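You operate a simulated robot arm through the tools that you are given. There is no shell and no other tool. Be economical: measure what you need, move in short steps, check, and stop when the job is done.

You are at the controls of a simulated two-armed robot. One attempt, no reset.

## Task
Pick up the cream box with one hand, pass it to the other hand and put it on the long steel bench. Set down upright: cream box.
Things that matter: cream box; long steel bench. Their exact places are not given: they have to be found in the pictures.

Only the result counts: the job must be done as asked and must still hold three seconds after the hand-in. Knocking over, shifting, dropping, spilling or breaking anything else fails it.

## Robot
Two 7-joint arms with two-finger parallel grippers on one trunk, on a base that drives. Base frame: it is fixed to the floor where the robot stands at the start and does not move with it; the origin is under the middle of the robot, x ahead of it, y to its left, z up. Units: m, rad, N and s.
The left shoulder is at the start at [0.078, 0.122, 0.819], the right one opposite. Places, roughly: long steel bench [-0.4, -2.7, 0.9]. Payload 1.57 kg a hand.
Tool frame (each hand has its own): the origin (TCP) lies between the finger pads and is the grasp point; the fingertips stand 0.03 m ahead of it; z points along the fingers, y is the line along which they close. The gripper opens to 0.08 m. The fingers are 0.017 m wide and 0.012 m thick; the gripper's body (0.04 by 0.082 m) begins 0.08 m behind the TCP.
Orientation is told as [roll, pitch, yaw] about the base's x, y, z axes, in that order, counted from this pose: with the fingers straight down and closing along the base's y, the tool's x points along the base's -x, its y along +y and its z along -z.

## Interface
- The arms move only by the tool play_rows. It takes "left_steps", "right_steps" or both (then of equal length, played together; a hand with none holds still); each is a list of rows, each an object of numbers (a shift or turn left out is 0, a gripper value left out holds the last): "ax", "ay", "az": the turn, a rotation vector about the base's x, y, z in rad; "tx", "ty", "tz": the shift along the base's x, y, z in m; "hand": the gripper command, from -1 (fully open) to 1 (shut), values between in proportion. In form: [{"ax": .., "ay": .., "az": .., "tx": .., "ty": .., "tz": .., "hand": ..}, ...]. A call has 1 to 12 rows; each row shifts and turns the commanded pose from where the row before left it. A row lasts 0.2 s, in which the tool goes at most 0.05 m and 0.15 rad; a call with a longer step from one row to the next is refused whole, and so is a gripper value outside its range. Where a pose cannot be reached the arm comes as near as it can. A force on the tool above 40 N (or 10 N above the force at the start of the call, whichever is more), or a blocked arm, ends the call early, and 0.2 s more pass. Each finger travels about 0.108 m/s and halts on what it meets, pressing with about 22 N; the grip force reading is that of the motor and also rises with nothing between the fingers. The clock runs only during rows and for 0.2 s after the last one: add rows that do not move to give the fingers time. It gives the time, the measured TCP pose, the force on the tool (base axes), the opening and the grip force at its end, in the units of the frame above (readings bear some noise), with the torque about the TCP (base axes, N m) and any sound that the robot's microphone picked up.
- Cameras (640 x 400 px; columns grow to the right, rows downward): "scene" is now at [0.1261, -0.006, 1.0199]; the picture's right is [0.00, -1.00, -0.01], its down [-0.89, 0.00, -0.46] and it looks along [0.46, 0.01, -0.89] (base axes); focal length 288 px, centre (320, 200). "left" rides on the left gripper at [0.072, 0.007, -0.122] in its tool frame; the picture's right is [-0.09, 1.00, 0.00], its down [-0.84, -0.08, -0.54] and it looks along [-0.54, -0.05, 0.84] (tool axes); focal length 238 px, centre (320, 200). "right" rides on the right gripper at [0.072, -0.007, -0.122] in its tool frame; the picture's right is [0.09, 1.00, 0.00], its down [-0.84, 0.08, -0.54] and it looks along [-0.54, 0.05, 0.84] (tool axes); focal length 238 px, centre (320, 200).
- camera(camera): a new picture of that camera. The clock stands still meanwhile.
- move_column(by): slides the trunk up (or, below 0, down) by that many m; the arms and the scene camera ride with it, the base frame stays. It gives what a move gives, with no picture.
- base_move(legs): drives the robot by 1 to 6 legs, each [ahead, left, turn to the left] in m, m and rad, along the robot's own axes; the way and the turn of a leg run together, so that a leg with both is an arc; at most 1.5 m and 3.142 rad a leg. The arms and the cameras ride along, it lands a little off, and it stops where it bumps. It gives what a move gives.
- aim_head(pan, tilt): turns the head with the scene camera to pan (to the left, within 1.501 rad either way) and tilt (down, from -0.506 to 1.204), counted from straight ahead of the robot. It gives what a move gives.
- locate(camera, pixels): for up to 12 pixels [column, row] of the newest picture of that camera ("zoom" is the newest enlarged one), the place [x, y, z] in the base frame of the surface seen there, good to about 0.002 m, but the place of the scene camera against the robot may be out by one fixed shift of up to 0.018 m in any direction. The clock stands still meanwhile.
- enlarge(camera, box): a new picture of the part [left, top, right, bottom] of that camera's present view, enlarged. The clock stands still meanwhile.
- finish_job(): hands the job in; it is judged then, once.

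Go step by step. Measure first, check grasps and placings, and put right what went wrong. The budget is 80 turns and 78 pictures, counting those below and the enlarged ones. Unless the task says otherwise, let go and move clear before handing in, and close with one line.

The tools are called after "Emit:" by a JSON object that holds its "method" and its "body". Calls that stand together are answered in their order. play_rows: Moves the arms, as the interface text tells. Its arguments: {"type":"object","properties":{"left_steps":{"type":"array","items":{"type":"object","properties":{"ax":{"type":"number"},"ay":{"type":"number"},"az":{"type":"number"},"tx":{"type":"number"},"ty":{"type":"number"},"tz":{"type":"number"},"hand":{"type":"number"}}}},"right_steps":{"type":"array","items":{"type":"object","properties":{"ax":{"type":"number"},"ay":{"type":"number"},"az":{"type":"number"},"tx":{"type":"number"},"ty":{"type":"number"},"tz":{"type":"number"},"hand":{"type":"number"}}}}},"required":[]} The other tools are called the same way: move_column (by) slides the trunk up or down; base_move (legs) drives the base; aim_head (pan, tilt) turns the head that bears the scene camera; camera (camera) takes a picture; locate (camera, pixels) gives the place of the surface under pixels of a picture; enlarge (camera, box) takes an enlarged picture of a part of a camera's view; finish_job () hands the job in.

At the start:

```text
clock: 0.0
left_ee_pos: [0.3027, 0.1289, 0.4309]
left_tool_rot: [0.003, 0.001, 0.0]
left_wrist_force: [0.1, -0.1, 0.1]
left_torque: [-0.04, 0.0, -0.03]
left_width: 0.0801
left_grip_force: 0.0
right_ee_pos: [0.3029, -0.131, 0.3956]
right_tool_rot: [0.003, 0.0, 0.0]
right_wrist_force: [1.3, -0.3, -0.5]
right_torque: [0.02, -0.04, -0.01]
right_width: 0.0803
right_grip_force: 0.2
trunk travel left (down, up): [-0.45, 0.49]
robot x, y, heading: [-0.0001, -0.0014, -0.001]
head pan, tilt: [0.0, 1.084]
```

scene: 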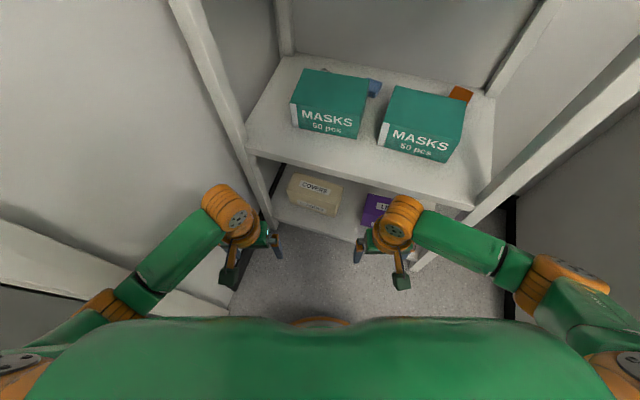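
right: 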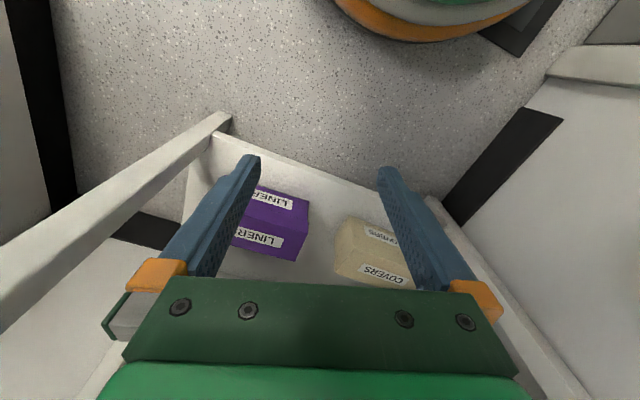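
left: 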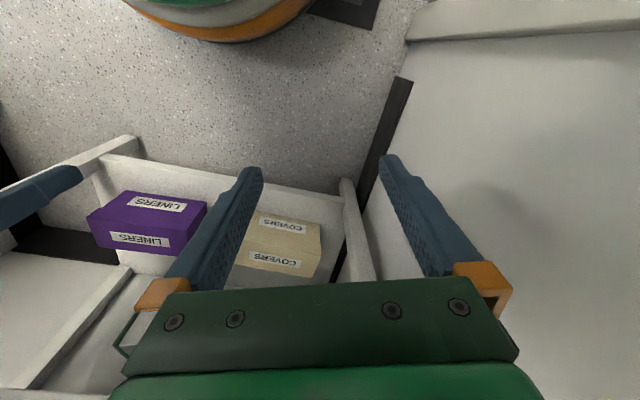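

The cream box "COVERS" sits on the lower shelf, around scene pixel (315,193), under the upper shelf with the MASKS boxes. I'll measure it and the shelf edges.

Emit:
{"method": "locate", "body": {"camera": "scene", "pixels": [[294, 176], [340, 186], [289, 197], [333, 214], [315, 186], [310, 207], [290, 219], [345, 236], [260, 150], [470, 200], [360, 172], [375, 212]]}}

Emit:
{"method": "enlarge", "body": {"camera": "scene", "box": [220, 120, 500, 295]}}

Emit:
{"method": "locate", "body": {"camera": "left", "pixels": [[262, 217], [318, 225], [315, 270], [245, 262], [290, 240], [275, 285], [150, 200], [340, 200], [350, 250], [210, 180], [150, 240], [300, 180]]}}

Emit:
{"method": "locate", "body": {"camera": "right", "pixels": [[347, 222], [340, 265], [375, 225], [365, 255], [310, 205], [295, 255], [330, 200], [320, 170], [225, 135], [60, 235], [320, 270], [360, 245]]}}

```text
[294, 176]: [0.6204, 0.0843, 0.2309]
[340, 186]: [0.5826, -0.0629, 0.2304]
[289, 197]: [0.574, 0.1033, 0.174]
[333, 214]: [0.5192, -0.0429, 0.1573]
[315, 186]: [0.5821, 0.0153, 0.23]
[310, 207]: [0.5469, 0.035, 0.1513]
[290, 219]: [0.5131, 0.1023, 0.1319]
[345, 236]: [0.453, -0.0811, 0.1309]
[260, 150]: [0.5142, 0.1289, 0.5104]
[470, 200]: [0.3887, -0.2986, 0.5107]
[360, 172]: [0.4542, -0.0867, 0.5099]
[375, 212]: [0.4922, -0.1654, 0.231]
```

```text
2.29 times, centred on (360, 208) of scene
```

zoom: 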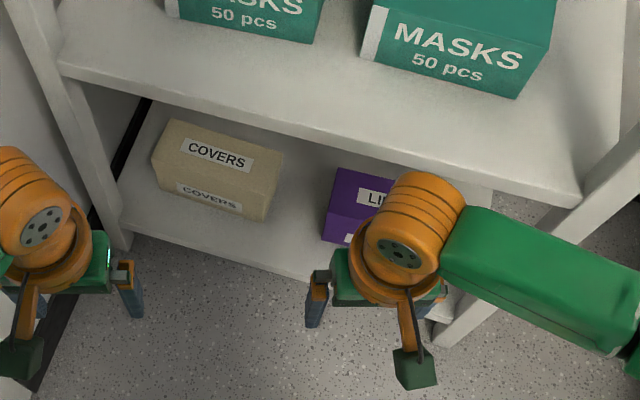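

```text
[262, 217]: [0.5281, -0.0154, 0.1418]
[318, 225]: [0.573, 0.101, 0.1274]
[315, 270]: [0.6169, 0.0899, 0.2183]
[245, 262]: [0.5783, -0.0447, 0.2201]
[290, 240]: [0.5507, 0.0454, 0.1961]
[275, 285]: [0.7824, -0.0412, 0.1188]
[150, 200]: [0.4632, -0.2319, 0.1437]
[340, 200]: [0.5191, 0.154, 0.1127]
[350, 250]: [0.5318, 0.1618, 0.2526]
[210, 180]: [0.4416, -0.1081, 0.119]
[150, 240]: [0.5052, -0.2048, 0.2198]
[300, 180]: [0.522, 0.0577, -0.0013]
```

```text
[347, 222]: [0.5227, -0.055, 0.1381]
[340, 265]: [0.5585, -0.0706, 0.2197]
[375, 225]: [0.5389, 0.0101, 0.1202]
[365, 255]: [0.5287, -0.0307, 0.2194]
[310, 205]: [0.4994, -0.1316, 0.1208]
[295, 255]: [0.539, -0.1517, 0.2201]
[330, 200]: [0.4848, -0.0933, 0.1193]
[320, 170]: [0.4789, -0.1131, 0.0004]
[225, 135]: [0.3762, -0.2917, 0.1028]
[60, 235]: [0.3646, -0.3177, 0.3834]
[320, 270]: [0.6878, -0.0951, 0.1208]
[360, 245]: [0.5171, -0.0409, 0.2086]
```

The box is about 0.16 wide and 0.10 tall (z 0.12–0.22), and turned with the rack. I still need its depth, the clearance under the upper shelf and the size of the wrist.

Emit:
{"method": "locate", "body": {"camera": "zoom", "pixels": [[178, 122], [155, 155], [280, 153], [270, 186], [215, 135], [205, 172], [70, 80], [560, 205], [420, 190], [400, 255], [345, 292], [500, 230]]}}

Emit:
{"method": "enlarge", "body": {"camera": "left", "box": [80, 160, 380, 347]}}

Emit:
{"method": "aim_head", "body": {"pan": 0.0, "tilt": 0.7}}

Emit:
{"method": "camera", "body": {"camera": "scene"}}

```text
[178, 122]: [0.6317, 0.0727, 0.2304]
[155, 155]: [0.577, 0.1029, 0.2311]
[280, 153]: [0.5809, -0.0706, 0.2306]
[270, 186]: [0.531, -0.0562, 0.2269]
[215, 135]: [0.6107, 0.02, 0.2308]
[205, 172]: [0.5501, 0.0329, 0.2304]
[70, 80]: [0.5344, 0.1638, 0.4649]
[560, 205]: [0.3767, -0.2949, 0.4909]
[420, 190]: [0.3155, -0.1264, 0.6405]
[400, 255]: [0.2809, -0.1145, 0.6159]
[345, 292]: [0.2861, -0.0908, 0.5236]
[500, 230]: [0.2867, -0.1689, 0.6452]
```

```text
2.13 times, centred on (230, 254) of left
```

zoom: 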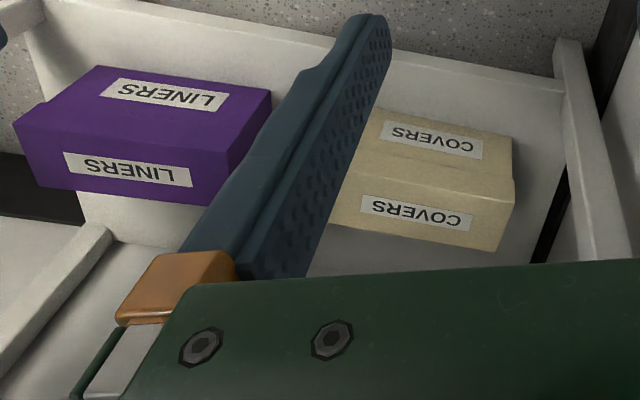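

```text
clock: 0.9
left_ee_pos: [0.2989, 0.132, 0.4268]
left_tool_rot: [-0.005, -0.008, 0.0]
left_wrist_force: [0.0, -0.6, 0.3]
left_torque: [0.01, -0.04, 0.05]
left_width: 0.0801
left_grip_force: 0.1
right_ee_pos: [0.2989, -0.1285, 0.3938]
right_tool_rot: [-0.007, -0.01, 0.0]
right_wrist_force: [-0.9, 0.3, -0.6]
right_torque: [0.03, 0.02, 0.04]
right_width: 0.0799
right_grip_force: 0.0
trunk travel left (down, up): [-0.45, 0.49]
robot x, y, heading: [0.0002, 0.0012, 0.0]
head pan, tilt: [0.0, 0.7]
```

```text
72 pictures are left
```

scene: 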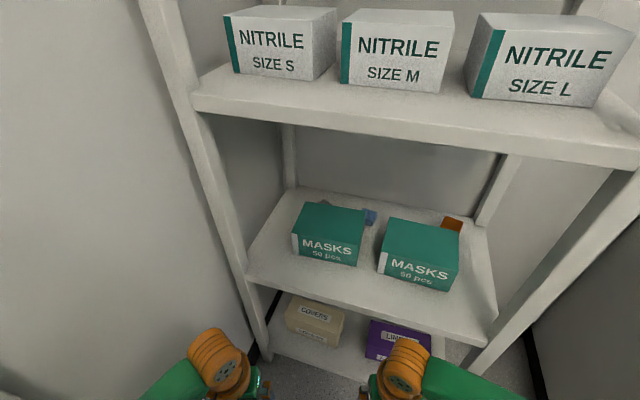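

The box is about 0.063 deep (grippable), with its front roughly 0.06 behind the shelf edge and turned about -0.32 rad. The gap under the upper shelf is tight, with the wrist top about 0.25 above the TCP. I'll square the robot to the rack while backing off a little, lower the trunk, and measure arm points.

Emit:
{"method": "base_move", "body": {"legs": [[-0.12, 0, 0], [0, 0, -0.29]]}}

Emit:
{"method": "aim_head", "body": {"pan": 0.0, "tilt": 1.0}}

Emit:
{"method": "camera", "body": {"camera": "scene"}}

```text
clock: 3.0
left_ee_pos: [0.2031, 0.0405, 0.4272]
left_tool_rot: [-0.007, -0.009, -0.294]
left_wrist_force: [0.6, 0.0, 0.1]
left_torque: [0.0, 0.02, 0.0]
left_width: 0.08
left_grip_force: 0.1
right_ee_pos: [0.1278, -0.2072, 0.3958]
right_tool_rot: [-0.008, -0.009, -0.293]
right_wrist_force: [-0.1, 0.1, -0.1]
right_torque: [0.0, 0.0, 0.03]
right_width: 0.0802
right_grip_force: 0.0
trunk travel left (down, up): [-0.45, 0.49]
robot x, y, heading: [-0.121, 0.0011, -0.29]
head pan, tilt: [0.0, 0.7]
```

```text
clock: 3.9
left_ee_pos: [0.2024, 0.0407, 0.4234]
left_tool_rot: [-0.007, -0.009, -0.293]
left_wrist_force: [0.0, 0.6, -0.5]
left_torque: [0.03, 0.03, -0.05]
left_width: 0.08
left_grip_force: 0.1
right_ee_pos: [0.1282, -0.2071, 0.3901]
right_tool_rot: [-0.009, -0.009, -0.292]
right_wrist_force: [0.1, 1.1, 1.0]
right_torque: [0.03, 0.01, -0.01]
right_width: 0.0801
right_grip_force: 0.0
trunk travel left (down, up): [-0.45, 0.49]
robot x, y, heading: [-0.1182, 0.0014, -0.293]
head pan, tilt: [0.0, 1.0]
```

```text
71 pictures are left
```

scene: 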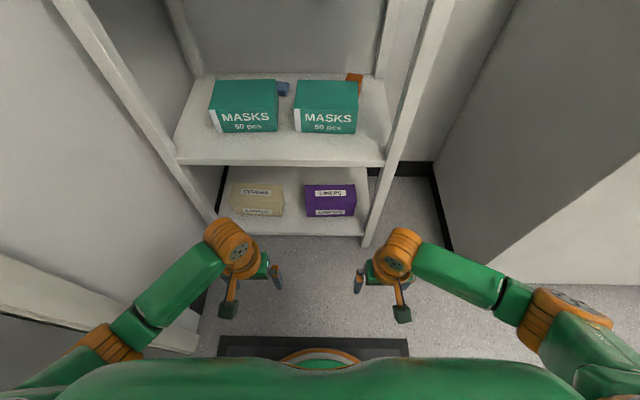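

Rack now square in view. I'll measure the posts, the shelf front-edge bottom, the arm links and the base footprint.

Emit:
{"method": "locate", "body": {"camera": "scene", "pixels": [[182, 164], [280, 165], [375, 167], [207, 205], [370, 230], [230, 185], [232, 208], [283, 186], [290, 345], [403, 238], [500, 290], [570, 310]]}}

Emit:
{"method": "enlarge", "body": {"camera": "scene", "box": [170, 140, 410, 290]}}

```text
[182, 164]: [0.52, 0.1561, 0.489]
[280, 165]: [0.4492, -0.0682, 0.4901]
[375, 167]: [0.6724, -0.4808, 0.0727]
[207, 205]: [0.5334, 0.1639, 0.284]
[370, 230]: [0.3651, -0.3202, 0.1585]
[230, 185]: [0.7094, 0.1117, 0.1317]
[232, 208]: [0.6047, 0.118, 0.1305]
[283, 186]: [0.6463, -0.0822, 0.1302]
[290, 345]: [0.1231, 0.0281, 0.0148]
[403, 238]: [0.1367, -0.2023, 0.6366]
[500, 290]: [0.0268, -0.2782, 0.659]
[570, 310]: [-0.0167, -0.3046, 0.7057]
```

```text
2.67 times, centred on (290, 215) of scene
```

zoom: 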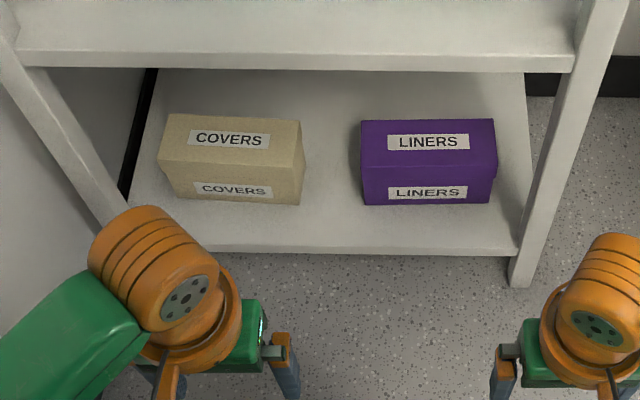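

Emit:
{"method": "locate", "body": {"camera": "zoom", "pixels": [[250, 66], [450, 67], [250, 30], [168, 118], [298, 124], [303, 156], [162, 160], [300, 202], [175, 198], [125, 218], [518, 240], [365, 122]]}}

Emit:
{"method": "locate", "body": {"camera": "scene", "pixels": [[220, 345], [320, 340], [405, 345], [320, 380], [320, 365], [590, 380], [545, 320], [510, 300], [440, 260], [400, 275], [404, 312], [235, 232]]}}

```text
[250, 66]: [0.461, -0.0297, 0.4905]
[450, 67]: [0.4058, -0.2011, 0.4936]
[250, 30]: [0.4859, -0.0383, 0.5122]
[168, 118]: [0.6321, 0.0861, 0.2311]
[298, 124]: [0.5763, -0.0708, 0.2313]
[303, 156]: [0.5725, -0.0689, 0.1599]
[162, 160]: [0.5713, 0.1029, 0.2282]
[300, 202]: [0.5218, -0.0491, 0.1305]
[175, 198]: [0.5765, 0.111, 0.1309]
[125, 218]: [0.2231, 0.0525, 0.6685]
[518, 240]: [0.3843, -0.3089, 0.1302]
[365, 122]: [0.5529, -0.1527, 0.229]
```

```text
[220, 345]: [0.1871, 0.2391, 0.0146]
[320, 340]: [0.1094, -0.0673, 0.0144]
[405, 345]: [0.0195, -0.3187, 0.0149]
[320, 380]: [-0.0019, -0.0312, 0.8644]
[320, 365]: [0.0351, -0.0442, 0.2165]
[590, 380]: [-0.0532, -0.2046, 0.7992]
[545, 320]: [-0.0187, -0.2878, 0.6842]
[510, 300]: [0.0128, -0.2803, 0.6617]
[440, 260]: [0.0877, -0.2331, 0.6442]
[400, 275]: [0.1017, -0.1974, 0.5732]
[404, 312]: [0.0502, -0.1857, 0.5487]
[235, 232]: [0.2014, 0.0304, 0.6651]
```

Clearance under the upper shelf is z ≈0.475, enough for a straight-down grasp with a low trunk. I'll check the left wall and open space at both sides.

Emit:
{"method": "locate", "body": {"camera": "scene", "pixels": [[100, 250], [30, 150], [50, 280], [170, 250], [30, 320], [500, 200], [620, 300], [430, 380], [200, 330], [110, 200]]}}

Emit:
{"method": "aim_head", "body": {"pan": 1.2, "tilt": 0.7}}

Emit:
{"method": "camera", "body": {"camera": "scene"}}

Emit:
{"method": "aim_head", "body": {"pan": -1.3, "tilt": 0.3}}

Emit:
{"method": "camera", "body": {"camera": "scene"}}

```text
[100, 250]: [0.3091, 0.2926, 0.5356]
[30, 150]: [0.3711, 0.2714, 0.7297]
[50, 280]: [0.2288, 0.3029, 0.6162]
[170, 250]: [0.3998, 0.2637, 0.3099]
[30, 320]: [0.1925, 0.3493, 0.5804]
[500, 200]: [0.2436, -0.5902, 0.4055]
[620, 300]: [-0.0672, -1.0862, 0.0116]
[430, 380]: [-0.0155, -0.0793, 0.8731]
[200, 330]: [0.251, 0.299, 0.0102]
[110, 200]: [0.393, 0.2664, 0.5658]
```

```text
clock: 5.2
left_ee_pos: [0.2029, 0.0402, 0.4234]
left_tool_rot: [-0.006, -0.008, -0.292]
left_wrist_force: [0.0, 0.0, -0.4]
left_torque: [-0.01, 0.0, 0.03]
left_width: 0.0801
left_grip_force: 0.0
right_ee_pos: [0.1289, -0.2075, 0.3894]
right_tool_rot: [-0.009, -0.01, -0.293]
right_wrist_force: [0.3, -0.3, 0.9]
right_torque: [-0.05, 0.05, 0.0]
right_width: 0.0801
right_grip_force: 0.1
trunk travel left (down, up): [-0.45, 0.49]
robot x, y, heading: [-0.1198, -0.0004, -0.295]
head pan, tilt: [1.201, 0.7]
```

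```text
69 pictures are left
```

scene: 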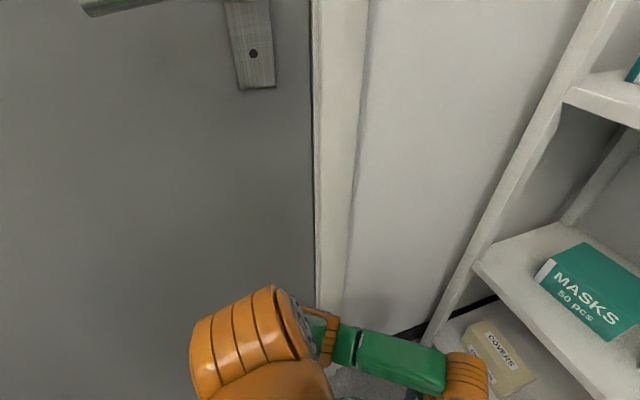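

```text
clock: 7.5
left_ee_pos: [0.2028, 0.0411, 0.4235]
left_tool_rot: [-0.006, -0.008, -0.294]
left_wrist_force: [-0.2, 0.7, -0.4]
left_torque: [-0.04, 0.0, 0.01]
left_width: 0.0801
left_grip_force: 0.2
right_ee_pos: [0.1279, -0.207, 0.3904]
right_tool_rot: [-0.008, -0.009, -0.292]
right_wrist_force: [0.7, 0.0, 0.1]
right_torque: [-0.02, 0.03, 0.0]
right_width: 0.0801
right_grip_force: 0.1
trunk travel left (down, up): [-0.45, 0.49]
robot x, y, heading: [-0.121, 0.0014, -0.295]
head pan, tilt: [-1.3, 0.3]
```

```text
68 pictures are left
```

scene: 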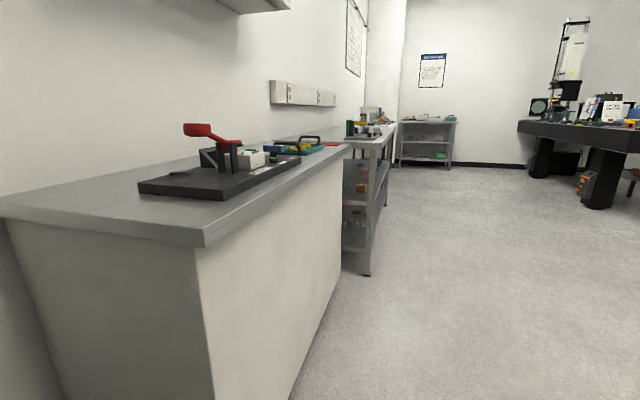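

The left wall is about 0.40 m left of the axis, so the left hand has to make the pick. Straight-down entry over the box is too high for the wrist, so I'll slide in from the gap between the boxes at grasp height. First I'll turn the left tool 90° so it closes along the box depth, and raise and tuck both arms before lowering the trunk.

Emit:
{"method": "play_rows", "body": {"left_steps": [{"az": 0.139, "tz": 0.015}, {"az": 0.139, "tz": 0.015}, {"az": 0.139, "tz": 0.015}, {"az": 0.139, "tz": 0.015}, {"az": 0.139, "tz": 0.015}, {"az": 0.139, "tz": 0.015}, {"az": 0.139, "tz": 0.015}, {"az": 0.139, "tz": 0.015}, {"az": 0.139, "tz": 0.015}, {"az": 0.139, "tz": 0.015}, {"az": 0.139, "tz": 0.015}], "right_steps": [{"tx": -0.0124, "ty": -0.0095, "tz": 0.018}, {"tx": -0.0124, "ty": -0.0095, "tz": 0.018}, {"tx": -0.0124, "ty": -0.0095, "tz": 0.018}, {"tx": -0.0124, "ty": -0.0095, "tz": 0.018}, {"tx": -0.0124, "ty": -0.0095, "tz": 0.018}, {"tx": -0.0124, "ty": -0.0095, "tz": 0.018}, {"tx": -0.0124, "ty": -0.0095, "tz": 0.018}, {"tx": -0.0124, "ty": -0.0095, "tz": 0.018}, {"tx": -0.0124, "ty": -0.0095, "tz": 0.018}, {"tx": -0.0124, "ty": -0.0095, "tz": 0.018}, {"tx": -0.0124, "ty": -0.0095, "tz": 0.018}]}}

Emit:
{"method": "aim_head", "body": {"pan": 0.0, "tilt": 0.9}}

Emit:
{"method": "camera", "body": {"camera": "scene"}}

```text
clock: 9.9
left_ee_pos: [0.2024, 0.0412, 0.587]
left_tool_rot: [-0.009, -0.009, 1.238]
left_wrist_force: [-0.3, -0.4, 0.2]
left_torque: [0.01, 0.03, 0.02]
left_width: 0.0801
left_grip_force: 0.0
right_ee_pos: [0.009, -0.3271, 0.5826]
right_tool_rot: [-0.007, -0.006, -0.294]
right_wrist_force: [0.7, -1.3, 0.8]
right_torque: [-0.02, -0.01, 0.02]
right_width: 0.08
right_grip_force: 0.0
right hand out of reach, approached as far as the arm can: row 9, 10, 11
trunk travel left (down, up): [-0.45, 0.49]
robot x, y, heading: [-0.1207, -0.0003, -0.298]
head pan, tilt: [-1.3, 0.3]
```

```text
clock: 11.4
left_ee_pos: [0.2031, 0.0411, 0.5886]
left_tool_rot: [-0.007, -0.009, 1.232]
left_wrist_force: [0.5, 0.3, -0.1]
left_torque: [0.02, 0.0, 0.01]
left_width: 0.0801
left_grip_force: 0.0
right_ee_pos: [0.0081, -0.3259, 0.5826]
right_tool_rot: [-0.007, -0.006, -0.293]
right_wrist_force: [-0.2, 0.1, 0.1]
right_torque: [0.03, 0.02, -0.03]
right_width: 0.0799
right_grip_force: 0.1
trunk travel left (down, up): [-0.45, 0.49]
robot x, y, heading: [-0.1197, 0.0034, -0.288]
head pan, tilt: [0.0, 0.901]
```

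```text
67 pictures are left
```

scene: 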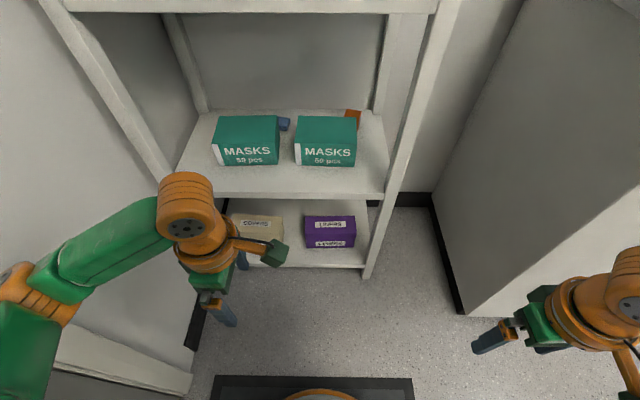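

Orientation works. Lowering the trunk 0.39 and then testing forward reach in free space.

Emit:
{"method": "move_column", "body": {"by": -0.39}}

Emit:
{"method": "play_rows", "body": {"left_steps": [{"tx": 0.0147, "ty": -0.0239}, {"tx": 0.0147, "ty": -0.0239}, {"tx": 0.0287, "ty": -0.0087}, {"tx": 0.0287, "ty": -0.0087}, {"tx": 0.0287, "ty": -0.0087}, {"tx": 0.0287, "ty": -0.0087}]}}

Emit:
{"method": "camera", "body": {"camera": "scene"}}

Emit:
{"method": "camera", "body": {"camera": "left"}}

```text
clock: 15.1
left_ee_pos: [0.2018, 0.0416, 0.1982]
left_tool_rot: [-0.009, -0.008, 1.234]
left_wrist_force: [0.1, 0.6, 0.2]
left_torque: [-0.05, -0.03, 0.01]
left_width: 0.08
left_grip_force: 0.0
right_ee_pos: [0.0083, -0.3269, 0.1932]
right_tool_rot: [-0.007, -0.005, -0.291]
right_wrist_force: [-0.2, -0.3, 0.1]
right_torque: [0.0, -0.03, 0.05]
right_width: 0.0797
right_grip_force: 0.0
trunk travel left (down, up): [-0.06, 0.88]
robot x, y, heading: [-0.12, 0.0014, -0.297]
head pan, tilt: [0.0, 0.901]
```

```text
clock: 16.5
left_ee_pos: [0.3466, -0.0412, 0.1987]
left_tool_rot: [-0.008, -0.009, 1.234]
left_wrist_force: [1.1, -0.5, -0.1]
left_torque: [0.01, 0.01, -0.01]
left_width: 0.0798
left_grip_force: 0.1
right_ee_pos: [0.0084, -0.3261, 0.1921]
right_tool_rot: [-0.007, -0.008, -0.292]
right_wrist_force: [0.7, 0.3, 0.3]
right_torque: [-0.02, 0.0, -0.01]
right_width: 0.0799
right_grip_force: 0.0
trunk travel left (down, up): [-0.06, 0.88]
robot x, y, heading: [-0.1234, -0.0001, -0.293]
head pan, tilt: [0.0, 0.901]
```

```text
66 pictures are left
```

scene: 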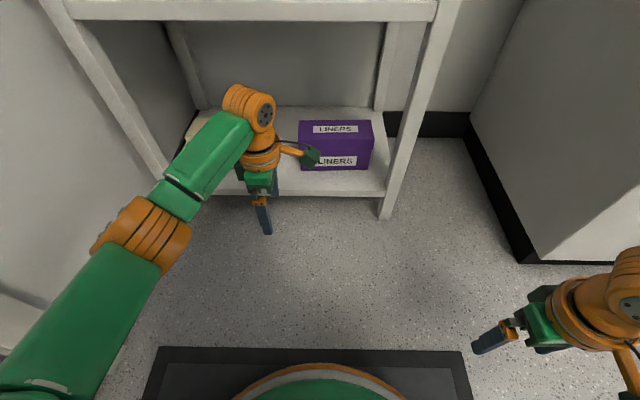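

```text
65 pictures are left
```

left: 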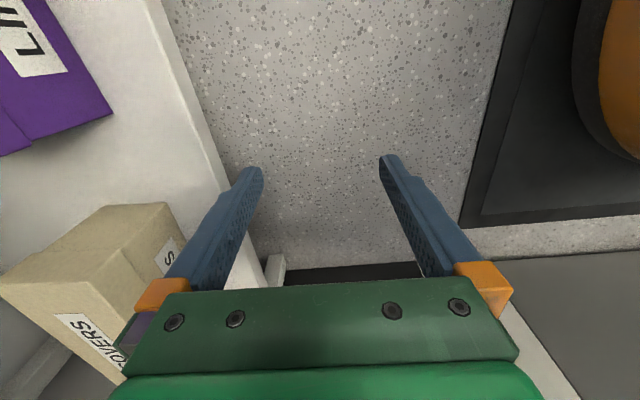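

Emit:
{"method": "locate", "body": {"camera": "scene", "pixels": [[243, 95], [235, 125], [200, 160], [140, 220], [165, 250], [312, 157], [265, 112], [185, 185]]}}

Emit:
{"method": "locate", "body": {"camera": "left", "pixels": [[165, 203], [95, 208], [5, 280], [85, 270], [170, 230], [108, 112], [80, 130], [240, 240], [180, 120]]}}

```text
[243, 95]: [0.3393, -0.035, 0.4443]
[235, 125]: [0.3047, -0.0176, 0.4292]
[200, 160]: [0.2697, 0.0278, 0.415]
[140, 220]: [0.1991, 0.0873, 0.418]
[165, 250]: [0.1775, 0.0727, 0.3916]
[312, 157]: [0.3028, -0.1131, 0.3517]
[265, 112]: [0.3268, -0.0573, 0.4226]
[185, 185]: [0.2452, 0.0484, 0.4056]
```

```text
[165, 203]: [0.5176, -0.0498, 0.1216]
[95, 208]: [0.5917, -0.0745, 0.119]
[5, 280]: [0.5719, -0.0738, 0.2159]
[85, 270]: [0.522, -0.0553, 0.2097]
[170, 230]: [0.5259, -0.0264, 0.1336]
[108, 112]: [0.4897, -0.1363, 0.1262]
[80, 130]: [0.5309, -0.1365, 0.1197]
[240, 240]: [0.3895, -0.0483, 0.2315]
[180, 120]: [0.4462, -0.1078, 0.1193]
```

Arm reach is good (0.46 ahead) and the left TCP is already lined up with the gap between the boxes, 0.20 short in depth. Wrist top about 0.435–0.445 stays under the shelf (0.475). Driving 0.165 ahead.

Emit:
{"method": "base_move", "body": {"legs": [[0.165, 0, 0]]}}

Emit:
{"method": "camera", "body": {"camera": "left"}}

Emit:
{"method": "camera", "body": {"camera": "scene"}}

```text
clock: 18.0
left_ee_pos: [0.5061, -0.0881, 0.1982]
left_tool_rot: [-0.006, -0.009, 1.239]
left_wrist_force: [-1.0, 0.2, 0.5]
left_torque: [0.0, 0.01, 0.0]
left_width: 0.08
left_grip_force: 0.0
right_ee_pos: [0.1677, -0.3726, 0.193]
right_tool_rot: [-0.006, -0.005, -0.291]
right_wrist_force: [0.1, 0.1, 0.4]
right_torque: [-0.01, 0.0, -0.03]
right_width: 0.0802
right_grip_force: 0.1
trunk travel left (down, up): [-0.06, 0.88]
robot x, y, heading: [0.0379, -0.0493, -0.284]
head pan, tilt: [0.0, 0.901]
```

```text
64 pictures are left
```

left: 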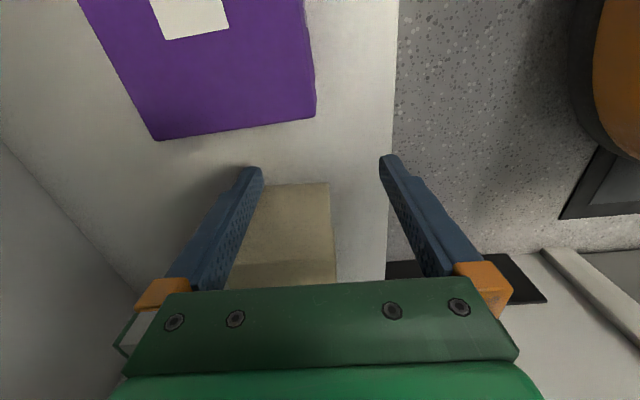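

```text
63 pictures are left
```

scene: 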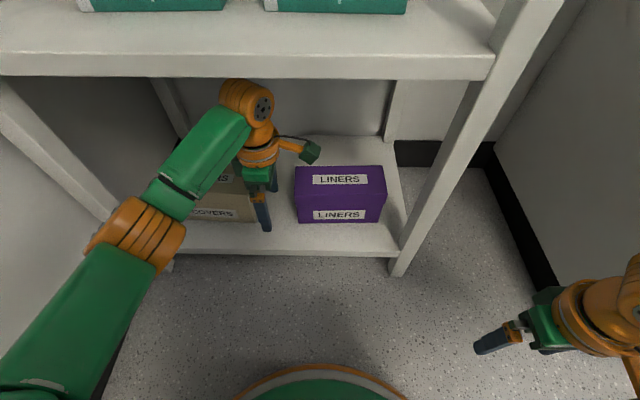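

The fingers hang in the gap; the box front edge appears at column ~330 with its back hidden behind the rear finger, so I need about 0.034 more depth.

Emit:
{"method": "play_rows", "body": {"left_steps": [{"tx": 0.0161, "ty": -0.0065}, {"tx": 0.0161, "ty": -0.0065}, {}]}}

Emit:
{"method": "camera", "body": {"camera": "left"}}

```text
clock: 18.8
left_ee_pos: [0.5368, -0.1018, 0.2078]
left_tool_rot: [-0.032, -0.013, 1.239]
left_wrist_force: [0.5, 0.4, 0.3]
left_torque: [0.02, 0.01, 0.01]
left_width: 0.0799
left_grip_force: 0.0
left hand out of reach, approached as far as the arm can: row 2
right_ee_pos: [0.1692, -0.3777, 0.1966]
right_tool_rot: [-0.016, -0.039, -0.32]
right_wrist_force: [-0.2, 0.4, 0.0]
right_torque: [-0.01, 0.0, 0.0]
right_width: 0.0799
right_grip_force: 0.1
trunk travel left (down, up): [-0.06, 0.88]
robot x, y, heading: [0.0364, -0.0482, -0.285]
head pan, tilt: [0.0, 0.901]
```

```text
62 pictures are left
```

left: 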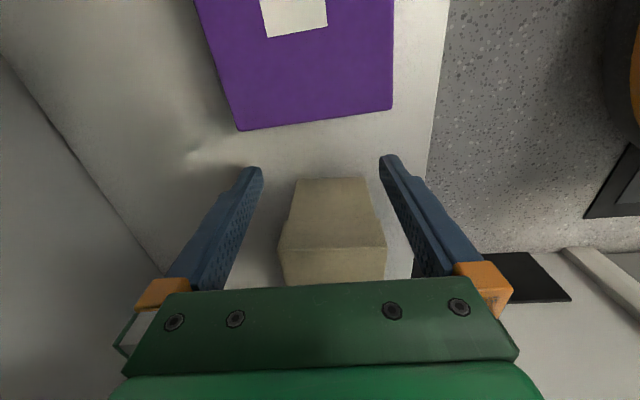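

The box sits nicely between the fingers (columns 278–386), but the arm is at its reach limit. I'll retract 0.08, drive forward 0.08, and so arrive here with the arm bent.

Emit:
{"method": "play_rows", "body": {"left_steps": [{"tx": -0.0191, "ty": 0.0062}, {"tx": -0.0191, "ty": 0.0062}, {"tx": -0.0191, "ty": 0.0062}, {"tx": -0.0191, "ty": 0.0062}]}}

Emit:
{"method": "base_move", "body": {"legs": [[0.075, 0, 0]]}}

Emit:
{"method": "camera", "body": {"camera": "left"}}

Emit:
{"method": "camera", "body": {"camera": "scene"}}

```text
clock: 19.8
left_ee_pos: [0.4543, -0.0726, 0.2085]
left_tool_rot: [-0.035, -0.01, 1.239]
left_wrist_force: [0.3, 0.7, -0.2]
left_torque: [0.01, -0.02, 0.0]
left_width: 0.0798
left_grip_force: 0.1
right_ee_pos: [0.1698, -0.3785, 0.1975]
right_tool_rot: [-0.015, -0.04, -0.32]
right_wrist_force: [-0.1, 0.1, 0.8]
right_torque: [-0.02, 0.01, 0.02]
right_width: 0.0801
right_grip_force: 0.0
trunk travel left (down, up): [-0.06, 0.88]
robot x, y, heading: [0.0354, -0.0452, -0.291]
head pan, tilt: [0.0, 0.901]
```

```text
clock: 20.8
left_ee_pos: [0.5269, -0.094, 0.209]
left_tool_rot: [-0.033, -0.009, 1.238]
left_wrist_force: [0.8, -0.2, -0.3]
left_torque: [-0.02, 0.02, 0.0]
left_width: 0.0799
left_grip_force: 0.1
right_ee_pos: [0.2404, -0.4014, 0.1952]
right_tool_rot: [-0.016, -0.04, -0.321]
right_wrist_force: [0.1, -0.1, -0.3]
right_torque: [0.0, 0.01, 0.03]
right_width: 0.0797
right_grip_force: 0.1
trunk travel left (down, up): [-0.06, 0.88]
robot x, y, heading: [0.1067, -0.0691, -0.293]
head pan, tilt: [0.0, 0.901]
```

```text
61 pictures are left
```

left: 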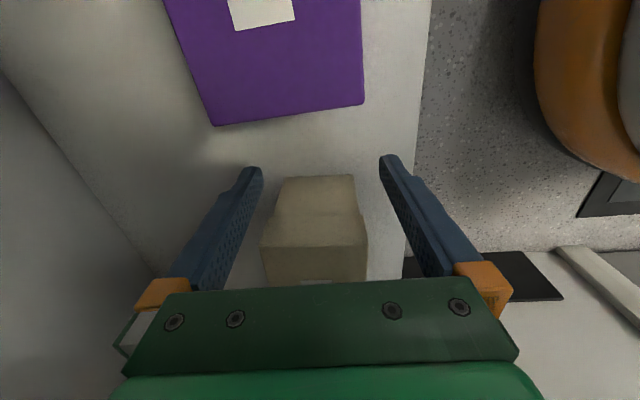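

```text
60 pictures are left
```

scene: 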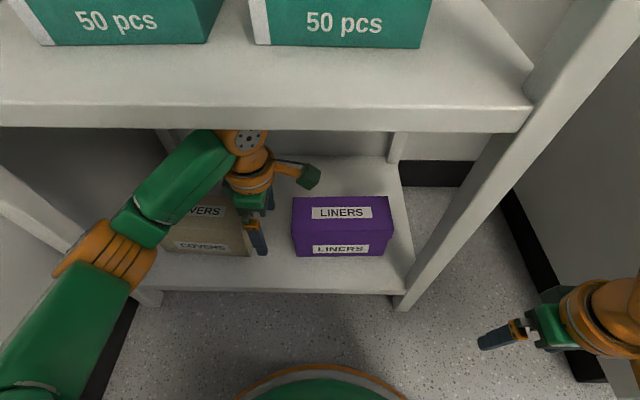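

Emit:
{"method": "locate", "body": {"camera": "left", "pixels": [[283, 178], [352, 178], [275, 213], [356, 213], [266, 244], [364, 244], [268, 270], [364, 270], [315, 260], [213, 122], [361, 103], [315, 195]]}}

Emit:
{"method": "locate", "body": {"camera": "scene", "pixels": [[75, 265], [110, 240], [130, 265], [40, 225], [150, 215], [240, 135], [210, 135], [150, 297]]}}

```text
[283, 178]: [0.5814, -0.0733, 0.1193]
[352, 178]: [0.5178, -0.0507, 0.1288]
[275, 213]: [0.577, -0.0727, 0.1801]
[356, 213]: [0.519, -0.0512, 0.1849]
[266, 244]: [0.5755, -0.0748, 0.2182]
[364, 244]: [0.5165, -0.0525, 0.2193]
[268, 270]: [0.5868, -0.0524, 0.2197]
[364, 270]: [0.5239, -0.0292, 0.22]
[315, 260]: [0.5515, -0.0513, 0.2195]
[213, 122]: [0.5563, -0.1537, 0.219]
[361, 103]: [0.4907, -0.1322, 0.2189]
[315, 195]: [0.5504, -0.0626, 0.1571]
```

```text
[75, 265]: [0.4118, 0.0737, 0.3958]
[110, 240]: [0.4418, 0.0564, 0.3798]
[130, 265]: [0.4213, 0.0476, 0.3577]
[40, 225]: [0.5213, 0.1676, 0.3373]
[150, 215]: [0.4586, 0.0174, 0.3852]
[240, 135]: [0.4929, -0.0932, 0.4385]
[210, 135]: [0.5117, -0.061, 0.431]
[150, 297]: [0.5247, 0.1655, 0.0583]
```

The right end face runs from (0.577,-0.0735) to (0.516,-0.0515): depth 0.065, yaw -0.34. I'll centre by +0.008 in depth, lower to z 0.195, level the tool, and slide left a little.

Emit:
{"method": "play_rows", "body": {"left_steps": [{"tx": 0.0038, "ty": -0.0014, "tz": -0.007, "ax": 0.017, "ay": 0.004}, {"tx": 0.0038, "ty": -0.0014, "tz": -0.007, "ax": 0.017, "ay": 0.004}, {}]}}

Emit:
{"method": "camera", "body": {"camera": "left"}}

```text
clock: 21.6
left_ee_pos: [0.5302, -0.0969, 0.2044]
left_tool_rot: [-0.042, -0.043, 1.239]
left_wrist_force: [0.0, -0.4, 0.3]
left_torque: [-0.01, 0.01, 0.03]
left_width: 0.08
left_grip_force: 0.0
right_ee_pos: [0.2428, -0.4098, 0.2015]
right_tool_rot: [-0.026, -0.082, -0.355]
right_wrist_force: [-0.7, 0.4, 0.3]
right_torque: [0.02, 0.01, 0.0]
right_width: 0.0798
right_grip_force: 0.1
trunk travel left (down, up): [-0.06, 0.88]
robot x, y, heading: [0.1092, -0.0699, -0.288]
head pan, tilt: [0.0, 0.901]
```

```text
59 pictures are left
```

left: 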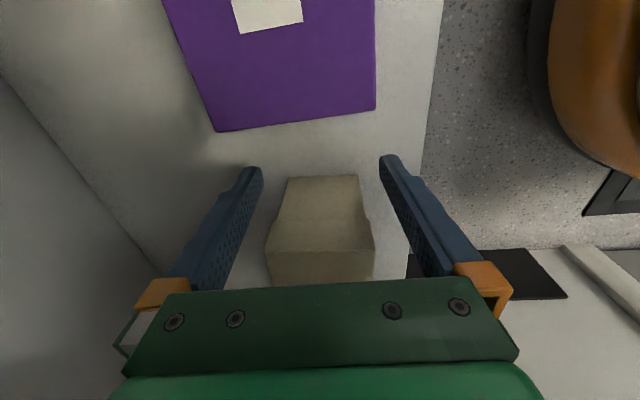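

The roll/pitch readout is in the yawed frame, so my levelling turn was about the wrong axis. Correcting it along with height.

Emit:
{"method": "play_rows", "body": {"left_steps": [{"ax": -0.014, "ay": 0.027, "tz": -0.004}, {"ax": -0.013, "ay": 0.027, "tz": -0.004}, {}, {}]}}

```text
clock: 22.6
left_ee_pos: [0.5325, -0.0961, 0.1957]
left_tool_rot: [-0.001, 0.002, 1.237]
left_wrist_force: [0.0, 0.0, 0.3]
left_torque: [0.02, -0.04, 0.0]
left_width: 0.0799
left_grip_force: 0.0
right_ee_pos: [0.2428, -0.4097, 0.1997]
right_tool_rot: [-0.028, -0.08, -0.357]
right_wrist_force: [0.2, 0.0, 0.6]
right_torque: [0.02, 0.01, -0.02]
right_width: 0.08
right_grip_force: 0.0
trunk travel left (down, up): [-0.06, 0.88]
robot x, y, heading: [0.1071, -0.0678, -0.29]
head pan, tilt: [0.0, 0.901]
```

Level now and within 2 mm of the box centreline. Sliding left until the fingers straddle the end.

Emit:
{"method": "play_rows", "body": {"left_steps": [{"tx": 0.0083, "ty": 0.0182}, {"tx": 0.0073, "ty": 0.0207}, {"tx": 0.0073, "ty": 0.0207}, {}]}}

Emit:
{"method": "camera", "body": {"camera": "left"}}

Emit:
{"method": "camera", "body": {"camera": "scene"}}

```text
clock: 23.6
left_ee_pos: [0.5534, -0.036, 0.1976]
left_tool_rot: [0.0, 0.002, 1.237]
left_wrist_force: [-0.4, -0.2, -0.1]
left_torque: [0.01, 0.0, 0.01]
left_width: 0.08
left_grip_force: 0.1
right_ee_pos: [0.2425, -0.4103, 0.1999]
right_tool_rot: [-0.025, -0.079, -0.356]
right_wrist_force: [-0.4, -0.3, 0.4]
right_torque: [-0.04, 0.05, 0.05]
right_width: 0.08
right_grip_force: 0.2
trunk travel left (down, up): [-0.06, 0.88]
robot x, y, heading: [0.108, -0.0681, -0.291]
head pan, tilt: [0.0, 0.901]
```

```text
58 pictures are left
```

left: 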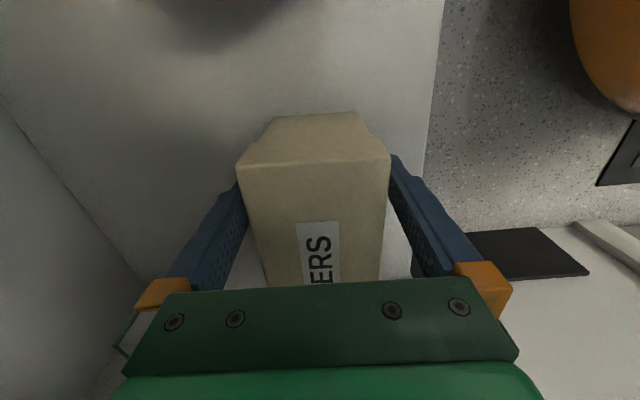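

```text
57 pictures are left
```

scene: 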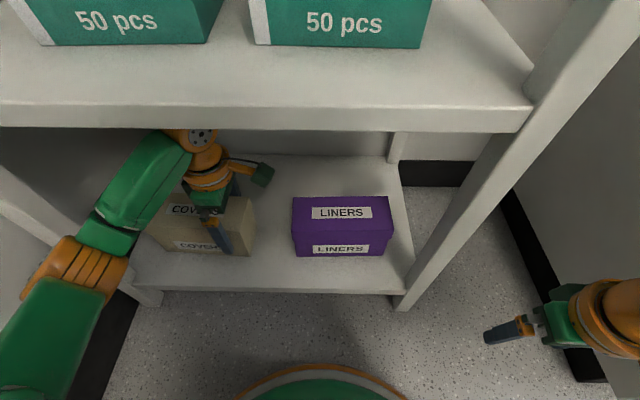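

The fingers straddle with a few mm on both sides. I'll continue the slide by 0.07 in short rows.

Emit:
{"method": "play_rows", "body": {"left_steps": [{"tx": 0.0068, "ty": 0.016}, {"tx": 0.0063, "ty": 0.0165}, {"tx": 0.0058, "ty": 0.0165}, {"tx": 0.0058, "ty": 0.0165}, {}]}}

Emit:
{"method": "camera", "body": {"camera": "left"}}

Emit:
{"method": "camera", "body": {"camera": "scene"}}

```text
clock: 24.8
left_ee_pos: [0.5769, 0.0293, 0.1962]
left_tool_rot: [0.001, 0.001, 1.239]
left_wrist_force: [1.0, 0.5, 1.1]
left_torque: [0.0, 0.0, 0.04]
left_width: 0.08
left_grip_force: 0.0
right_ee_pos: [0.2423, -0.4096, 0.2]
right_tool_rot: [-0.027, -0.082, -0.357]
right_wrist_force: [0.0, 0.3, -0.3]
right_torque: [0.0, 0.0, 0.03]
right_width: 0.0801
right_grip_force: 0.2
trunk travel left (down, up): [-0.06, 0.88]
robot x, y, heading: [0.1074, -0.0674, -0.286]
head pan, tilt: [0.0, 0.901]
```

```text
56 pictures are left
```

left: 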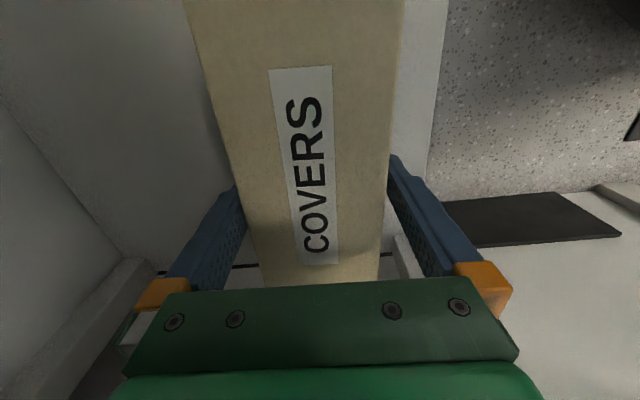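

```text
55 pictures are left
```

scene: 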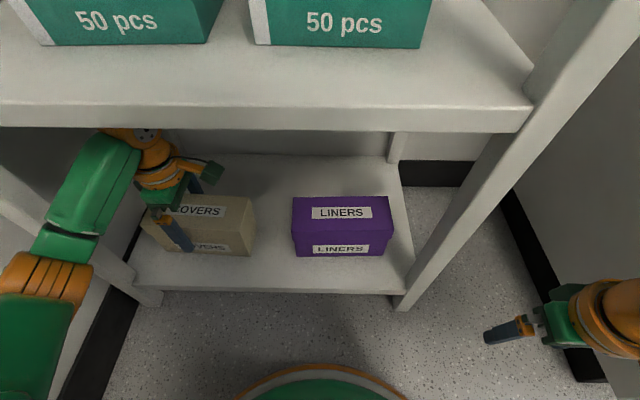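

Straddling about 1.5 cm left of centre. I'll lower 1.5 cm for a deeper grip, then close.

Emit:
{"method": "play_rows", "body": {"left_steps": [{"tz": -0.008}, {"tz": -0.007}, {"hand": 1}, {"hand": 1}, {"hand": 1}, {"hand": 1}]}}

Emit:
{"method": "camera", "body": {"camera": "left"}}

```text
clock: 26.2
left_ee_pos: [0.5778, 0.0297, 0.181]
left_tool_rot: [0.001, 0.0, 1.237]
left_wrist_force: [-1.7, 1.1, 3.2]
left_torque: [-0.11, 0.22, -0.24]
left_width: 0.0719
left_grip_force: 21.9
right_ee_pos: [0.2416, -0.4107, 0.2011]
right_tool_rot: [-0.027, -0.079, -0.356]
right_wrist_force: [-0.6, -0.1, 0.6]
right_torque: [0.02, 0.02, -0.02]
right_width: 0.08
right_grip_force: 0.0
trunk travel left (down, up): [-0.06, 0.88]
robot x, y, heading: [0.1075, -0.07, -0.293]
head pan, tilt: [0.0, 0.901]
```

```text
54 pictures are left
```

left: 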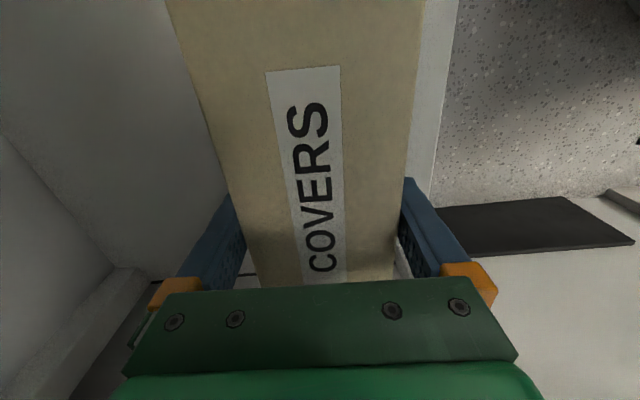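

Gripped at width 0.072 with 22 N. Lifting 2 cm to check weight and slip.

Emit:
{"method": "play_rows", "body": {"left_steps": [{"hand": 1}, {"tz": 0.007}, {"tz": 0.007}, {"tz": 0.006}, {}]}}

Emit:
{"method": "camera", "body": {"camera": "left"}}

Emit:
{"method": "camera", "body": {"camera": "scene"}}

```text
clock: 27.4
left_ee_pos: [0.5768, 0.0298, 0.2003]
left_tool_rot: [0.002, -0.001, 1.237]
left_wrist_force: [0.2, -0.7, -2.4]
left_torque: [0.05, -0.03, 0.03]
left_width: 0.0717
left_grip_force: 21.7
right_ee_pos: [0.2436, -0.41, 0.2002]
right_tool_rot: [-0.026, -0.077, -0.356]
right_wrist_force: [-0.3, -0.4, -0.3]
right_torque: [-0.01, 0.02, -0.01]
right_width: 0.0799
right_grip_force: 0.0
trunk travel left (down, up): [-0.06, 0.88]
robot x, y, heading: [0.1062, -0.0699, -0.292]
head pan, tilt: [0.0, 0.901]
```

```text
53 pictures are left
```

left: 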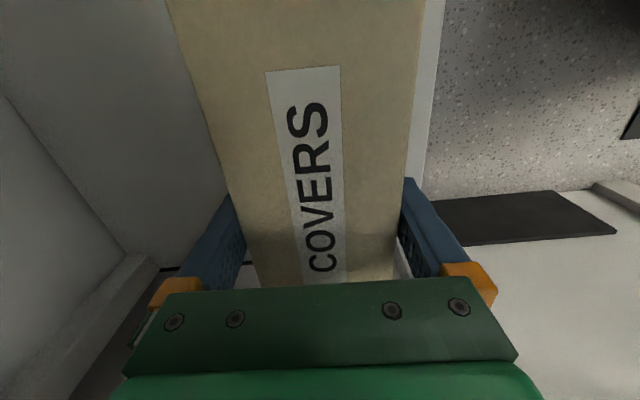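

```text
52 pictures are left
```

scene: 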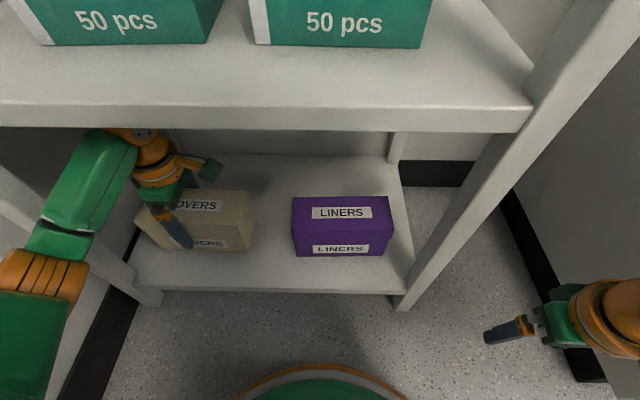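

Box lifted cleanly, about 2.4 N, no slip. Shift right 2 cm away from the post and back the robot out.

Emit:
{"method": "play_rows", "body": {"left_steps": [{"tx": -0.003, "ty": -0.0095}, {"tx": -0.003, "ty": -0.0095}]}}

Emit:
{"method": "base_move", "body": {"legs": [[-0.27, 0, 0]]}}

Emit:
{"method": "camera", "body": {"camera": "scene"}}

```text
clock: 28.0
left_ee_pos: [0.5729, 0.0099, 0.2009]
left_tool_rot: [0.002, 0.001, 1.237]
left_wrist_force: [0.5, 0.3, -1.4]
left_torque: [0.02, 0.0, 0.01]
left_width: 0.0719
left_grip_force: 22.1
right_ee_pos: [0.2437, -0.4102, 0.2007]
right_tool_rot: [-0.028, -0.08, -0.357]
right_wrist_force: [0.9, -0.9, 0.3]
right_torque: [0.01, 0.03, 0.0]
right_width: 0.0797
right_grip_force: 0.0
trunk travel left (down, up): [-0.06, 0.88]
robot x, y, heading: [0.1069, -0.0658, -0.292]
head pan, tilt: [0.0, 0.901]
```

```text
clock: 29.9
left_ee_pos: [0.3082, 0.089, 0.2014]
left_tool_rot: [0.0, 0.001, 1.24]
left_wrist_force: [-0.3, 0.1, -2.6]
left_torque: [0.01, -0.02, -0.03]
left_width: 0.0721
left_grip_force: 22.1
right_ee_pos: [-0.025, -0.3234, 0.2021]
right_tool_rot: [-0.016, -0.067, -0.322]
right_wrist_force: [0.0, -0.9, 0.4]
right_torque: [-0.01, 0.03, 0.01]
right_width: 0.08
right_grip_force: 0.1
trunk travel left (down, up): [-0.06, 0.88]
robot x, y, heading: [-0.1552, 0.0059, -0.289]
head pan, tilt: [0.0, 0.901]
```

```text
51 pictures are left
```

scene: 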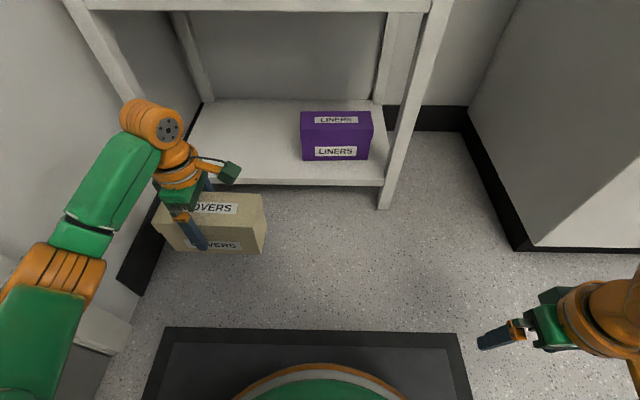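

Box is out and the rack undisturbed. Raising the trunk and bringing the box in front of the chest.

Emit:
{"method": "play_rows", "body": {"left_steps": [{"tx": -0.02, "ty": -0.02}, {"tx": -0.02, "ty": -0.02}, {"tx": -0.02, "ty": -0.02}, {"tx": -0.02, "ty": -0.02}, {"tx": -0.02, "ty": -0.02}, {"tx": -0.02, "ty": -0.02}]}}

Emit:
{"method": "move_column", "body": {"by": 0.4}}

Emit:
{"method": "camera", "body": {"camera": "scene"}}

```text
clock: 31.4
left_ee_pos: [0.1877, -0.0314, 0.1966]
left_tool_rot: [0.0, 0.002, 1.241]
left_wrist_force: [0.3, -0.3, -2.2]
left_torque: [0.03, -0.02, 0.02]
left_width: 0.0716
left_grip_force: 22.2
right_ee_pos: [-0.0257, -0.3221, 0.1966]
right_tool_rot: [-0.016, -0.067, -0.322]
right_wrist_force: [-0.8, -0.1, 0.3]
right_torque: [0.0, 0.03, 0.03]
right_width: 0.0796
right_grip_force: 0.2
trunk travel left (down, up): [-0.06, 0.88]
robot x, y, heading: [-0.1557, 0.0067, -0.287]
head pan, tilt: [0.0, 0.901]
```

```text
clock: 35.2
left_ee_pos: [0.1881, -0.0303, 0.5954]
left_tool_rot: [-0.001, 0.0, 1.238]
left_wrist_force: [0.3, 0.1, -2.4]
left_torque: [0.03, -0.03, 0.01]
left_width: 0.072
left_grip_force: 21.9
right_ee_pos: [-0.0247, -0.3214, 0.5953]
right_tool_rot: [-0.016, -0.067, -0.322]
right_wrist_force: [-0.8, -0.5, 0.7]
right_torque: [0.0, -0.03, -0.02]
right_width: 0.0798
right_grip_force: 0.1
trunk travel left (down, up): [-0.46, 0.48]
robot x, y, heading: [-0.1532, 0.0058, -0.288]
head pan, tilt: [0.0, 0.901]
```

```text
50 pictures are left
```

scene: 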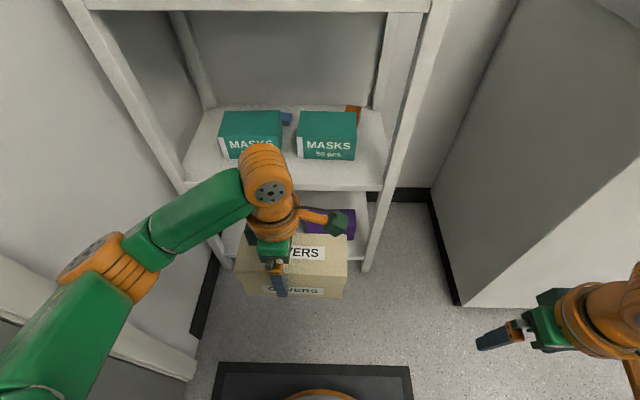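

Now bring the right hand: yaw it +1.56 so it closes along the box depth, with its camera facing out, while moving to the right of the box.

Emit:
{"method": "play_rows", "body": {"right_steps": [{"az": 0.142, "tx": 0.0123, "ty": 0.0047, "tz": 0.0041}, {"az": 0.142, "tx": 0.0123, "ty": 0.0047, "tz": 0.0041}, {"az": 0.142, "tx": 0.0123, "ty": 0.0047, "tz": 0.0041}, {"az": 0.142, "tx": 0.0123, "ty": 0.0047, "tz": 0.0041}, {"az": 0.142, "tx": 0.0123, "ty": 0.0047, "tz": 0.0041}, {"az": 0.142, "tx": 0.0123, "ty": 0.0047, "tz": 0.0041}, {"az": 0.142, "tx": 0.0123, "ty": 0.0047, "tz": 0.0041}, {"az": 0.142, "tx": 0.0123, "ty": 0.0047, "tz": 0.0041}, {"az": 0.142, "tx": 0.0123, "ty": 0.0047, "tz": 0.0041}, {"az": 0.142, "tx": 0.0123, "ty": 0.0047, "tz": 0.0041}, {"az": 0.142, "tx": 0.0123, "ty": 0.0047, "tz": 0.0041}]}}

Emit:
{"method": "camera", "body": {"camera": "scene"}}

```text
clock: 37.6
left_ee_pos: [0.1882, -0.0302, 0.5951]
left_tool_rot: [0.001, 0.003, 1.24]
left_wrist_force: [1.1, 0.2, -2.4]
left_torque: [0.05, 0.01, 0.03]
left_width: 0.0718
left_grip_force: 21.8
right_ee_pos: [0.111, -0.2699, 0.6419]
right_tool_rot: [-0.016, -0.069, 1.245]
right_wrist_force: [-0.3, 0.1, -0.1]
right_torque: [-0.04, 0.01, 0.01]
right_width: 0.0801
right_grip_force: 0.1
trunk travel left (down, up): [-0.46, 0.48]
robot x, y, heading: [-0.155, 0.0052, -0.285]
head pan, tilt: [0.0, 0.901]
```

```text
49 pictures are left
```

scene: 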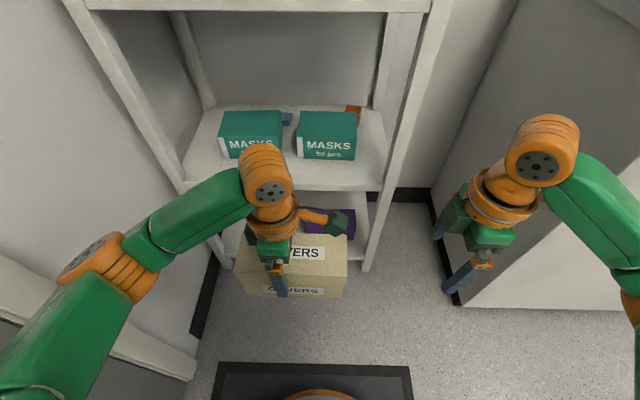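

Reachable. Now tilt the right tool by ~0.83 rad (pointing left-down) in place.

Emit:
{"method": "play_rows", "body": {"right_steps": [{"ax": 0.1315, "ay": -0.0427}, {"ax": 0.1315, "ay": -0.0427}, {"ax": 0.1315, "ay": -0.0427}, {"ax": 0.1315, "ay": -0.0427}, {"ax": 0.1315, "ay": -0.0427}, {"ax": 0.1315, "ay": -0.0427}, {}]}}

Emit:
{"method": "camera", "body": {"camera": "scene"}}

Emit:
{"method": "camera", "body": {"camera": "right"}}

```text
clock: 39.2
left_ee_pos: [0.1866, -0.0306, 0.596]
left_tool_rot: [0.0, 0.001, 1.239]
left_wrist_force: [-0.4, 0.5, -1.8]
left_torque: [0.0, -0.01, -0.01]
left_width: 0.0718
left_grip_force: 21.7
right_ee_pos: [0.1098, -0.2719, 0.641]
right_tool_rot: [0.002, -0.899, 1.231]
right_wrist_force: [-0.1, -0.7, 0.2]
right_torque: [0.0, -0.01, -0.02]
right_width: 0.0798
right_grip_force: 0.1
trunk travel left (down, up): [-0.46, 0.48]
robot x, y, heading: [-0.1572, 0.0099, -0.288]
head pan, tilt: [0.0, 0.901]
```

```text
48 pictures are left
```

scene: 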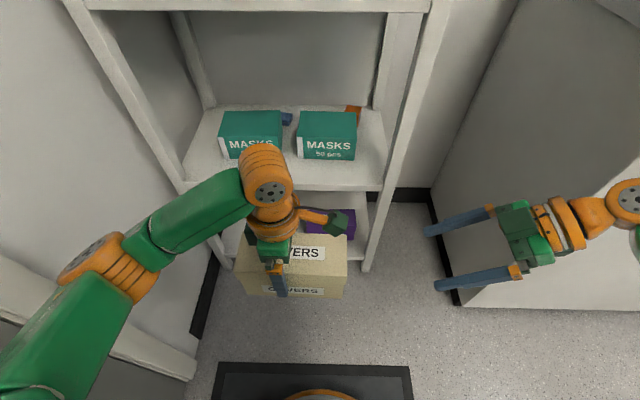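

```text
47 pictures are left
```

right: 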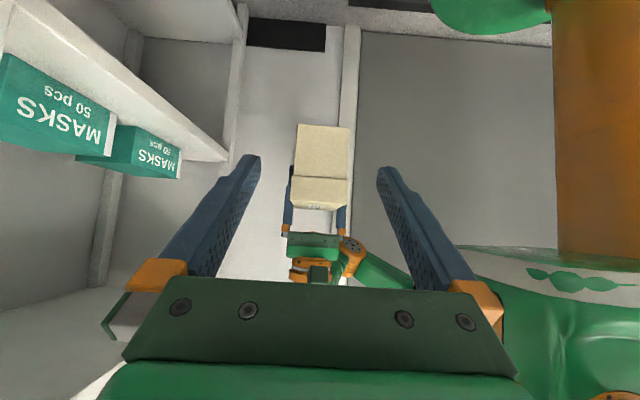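

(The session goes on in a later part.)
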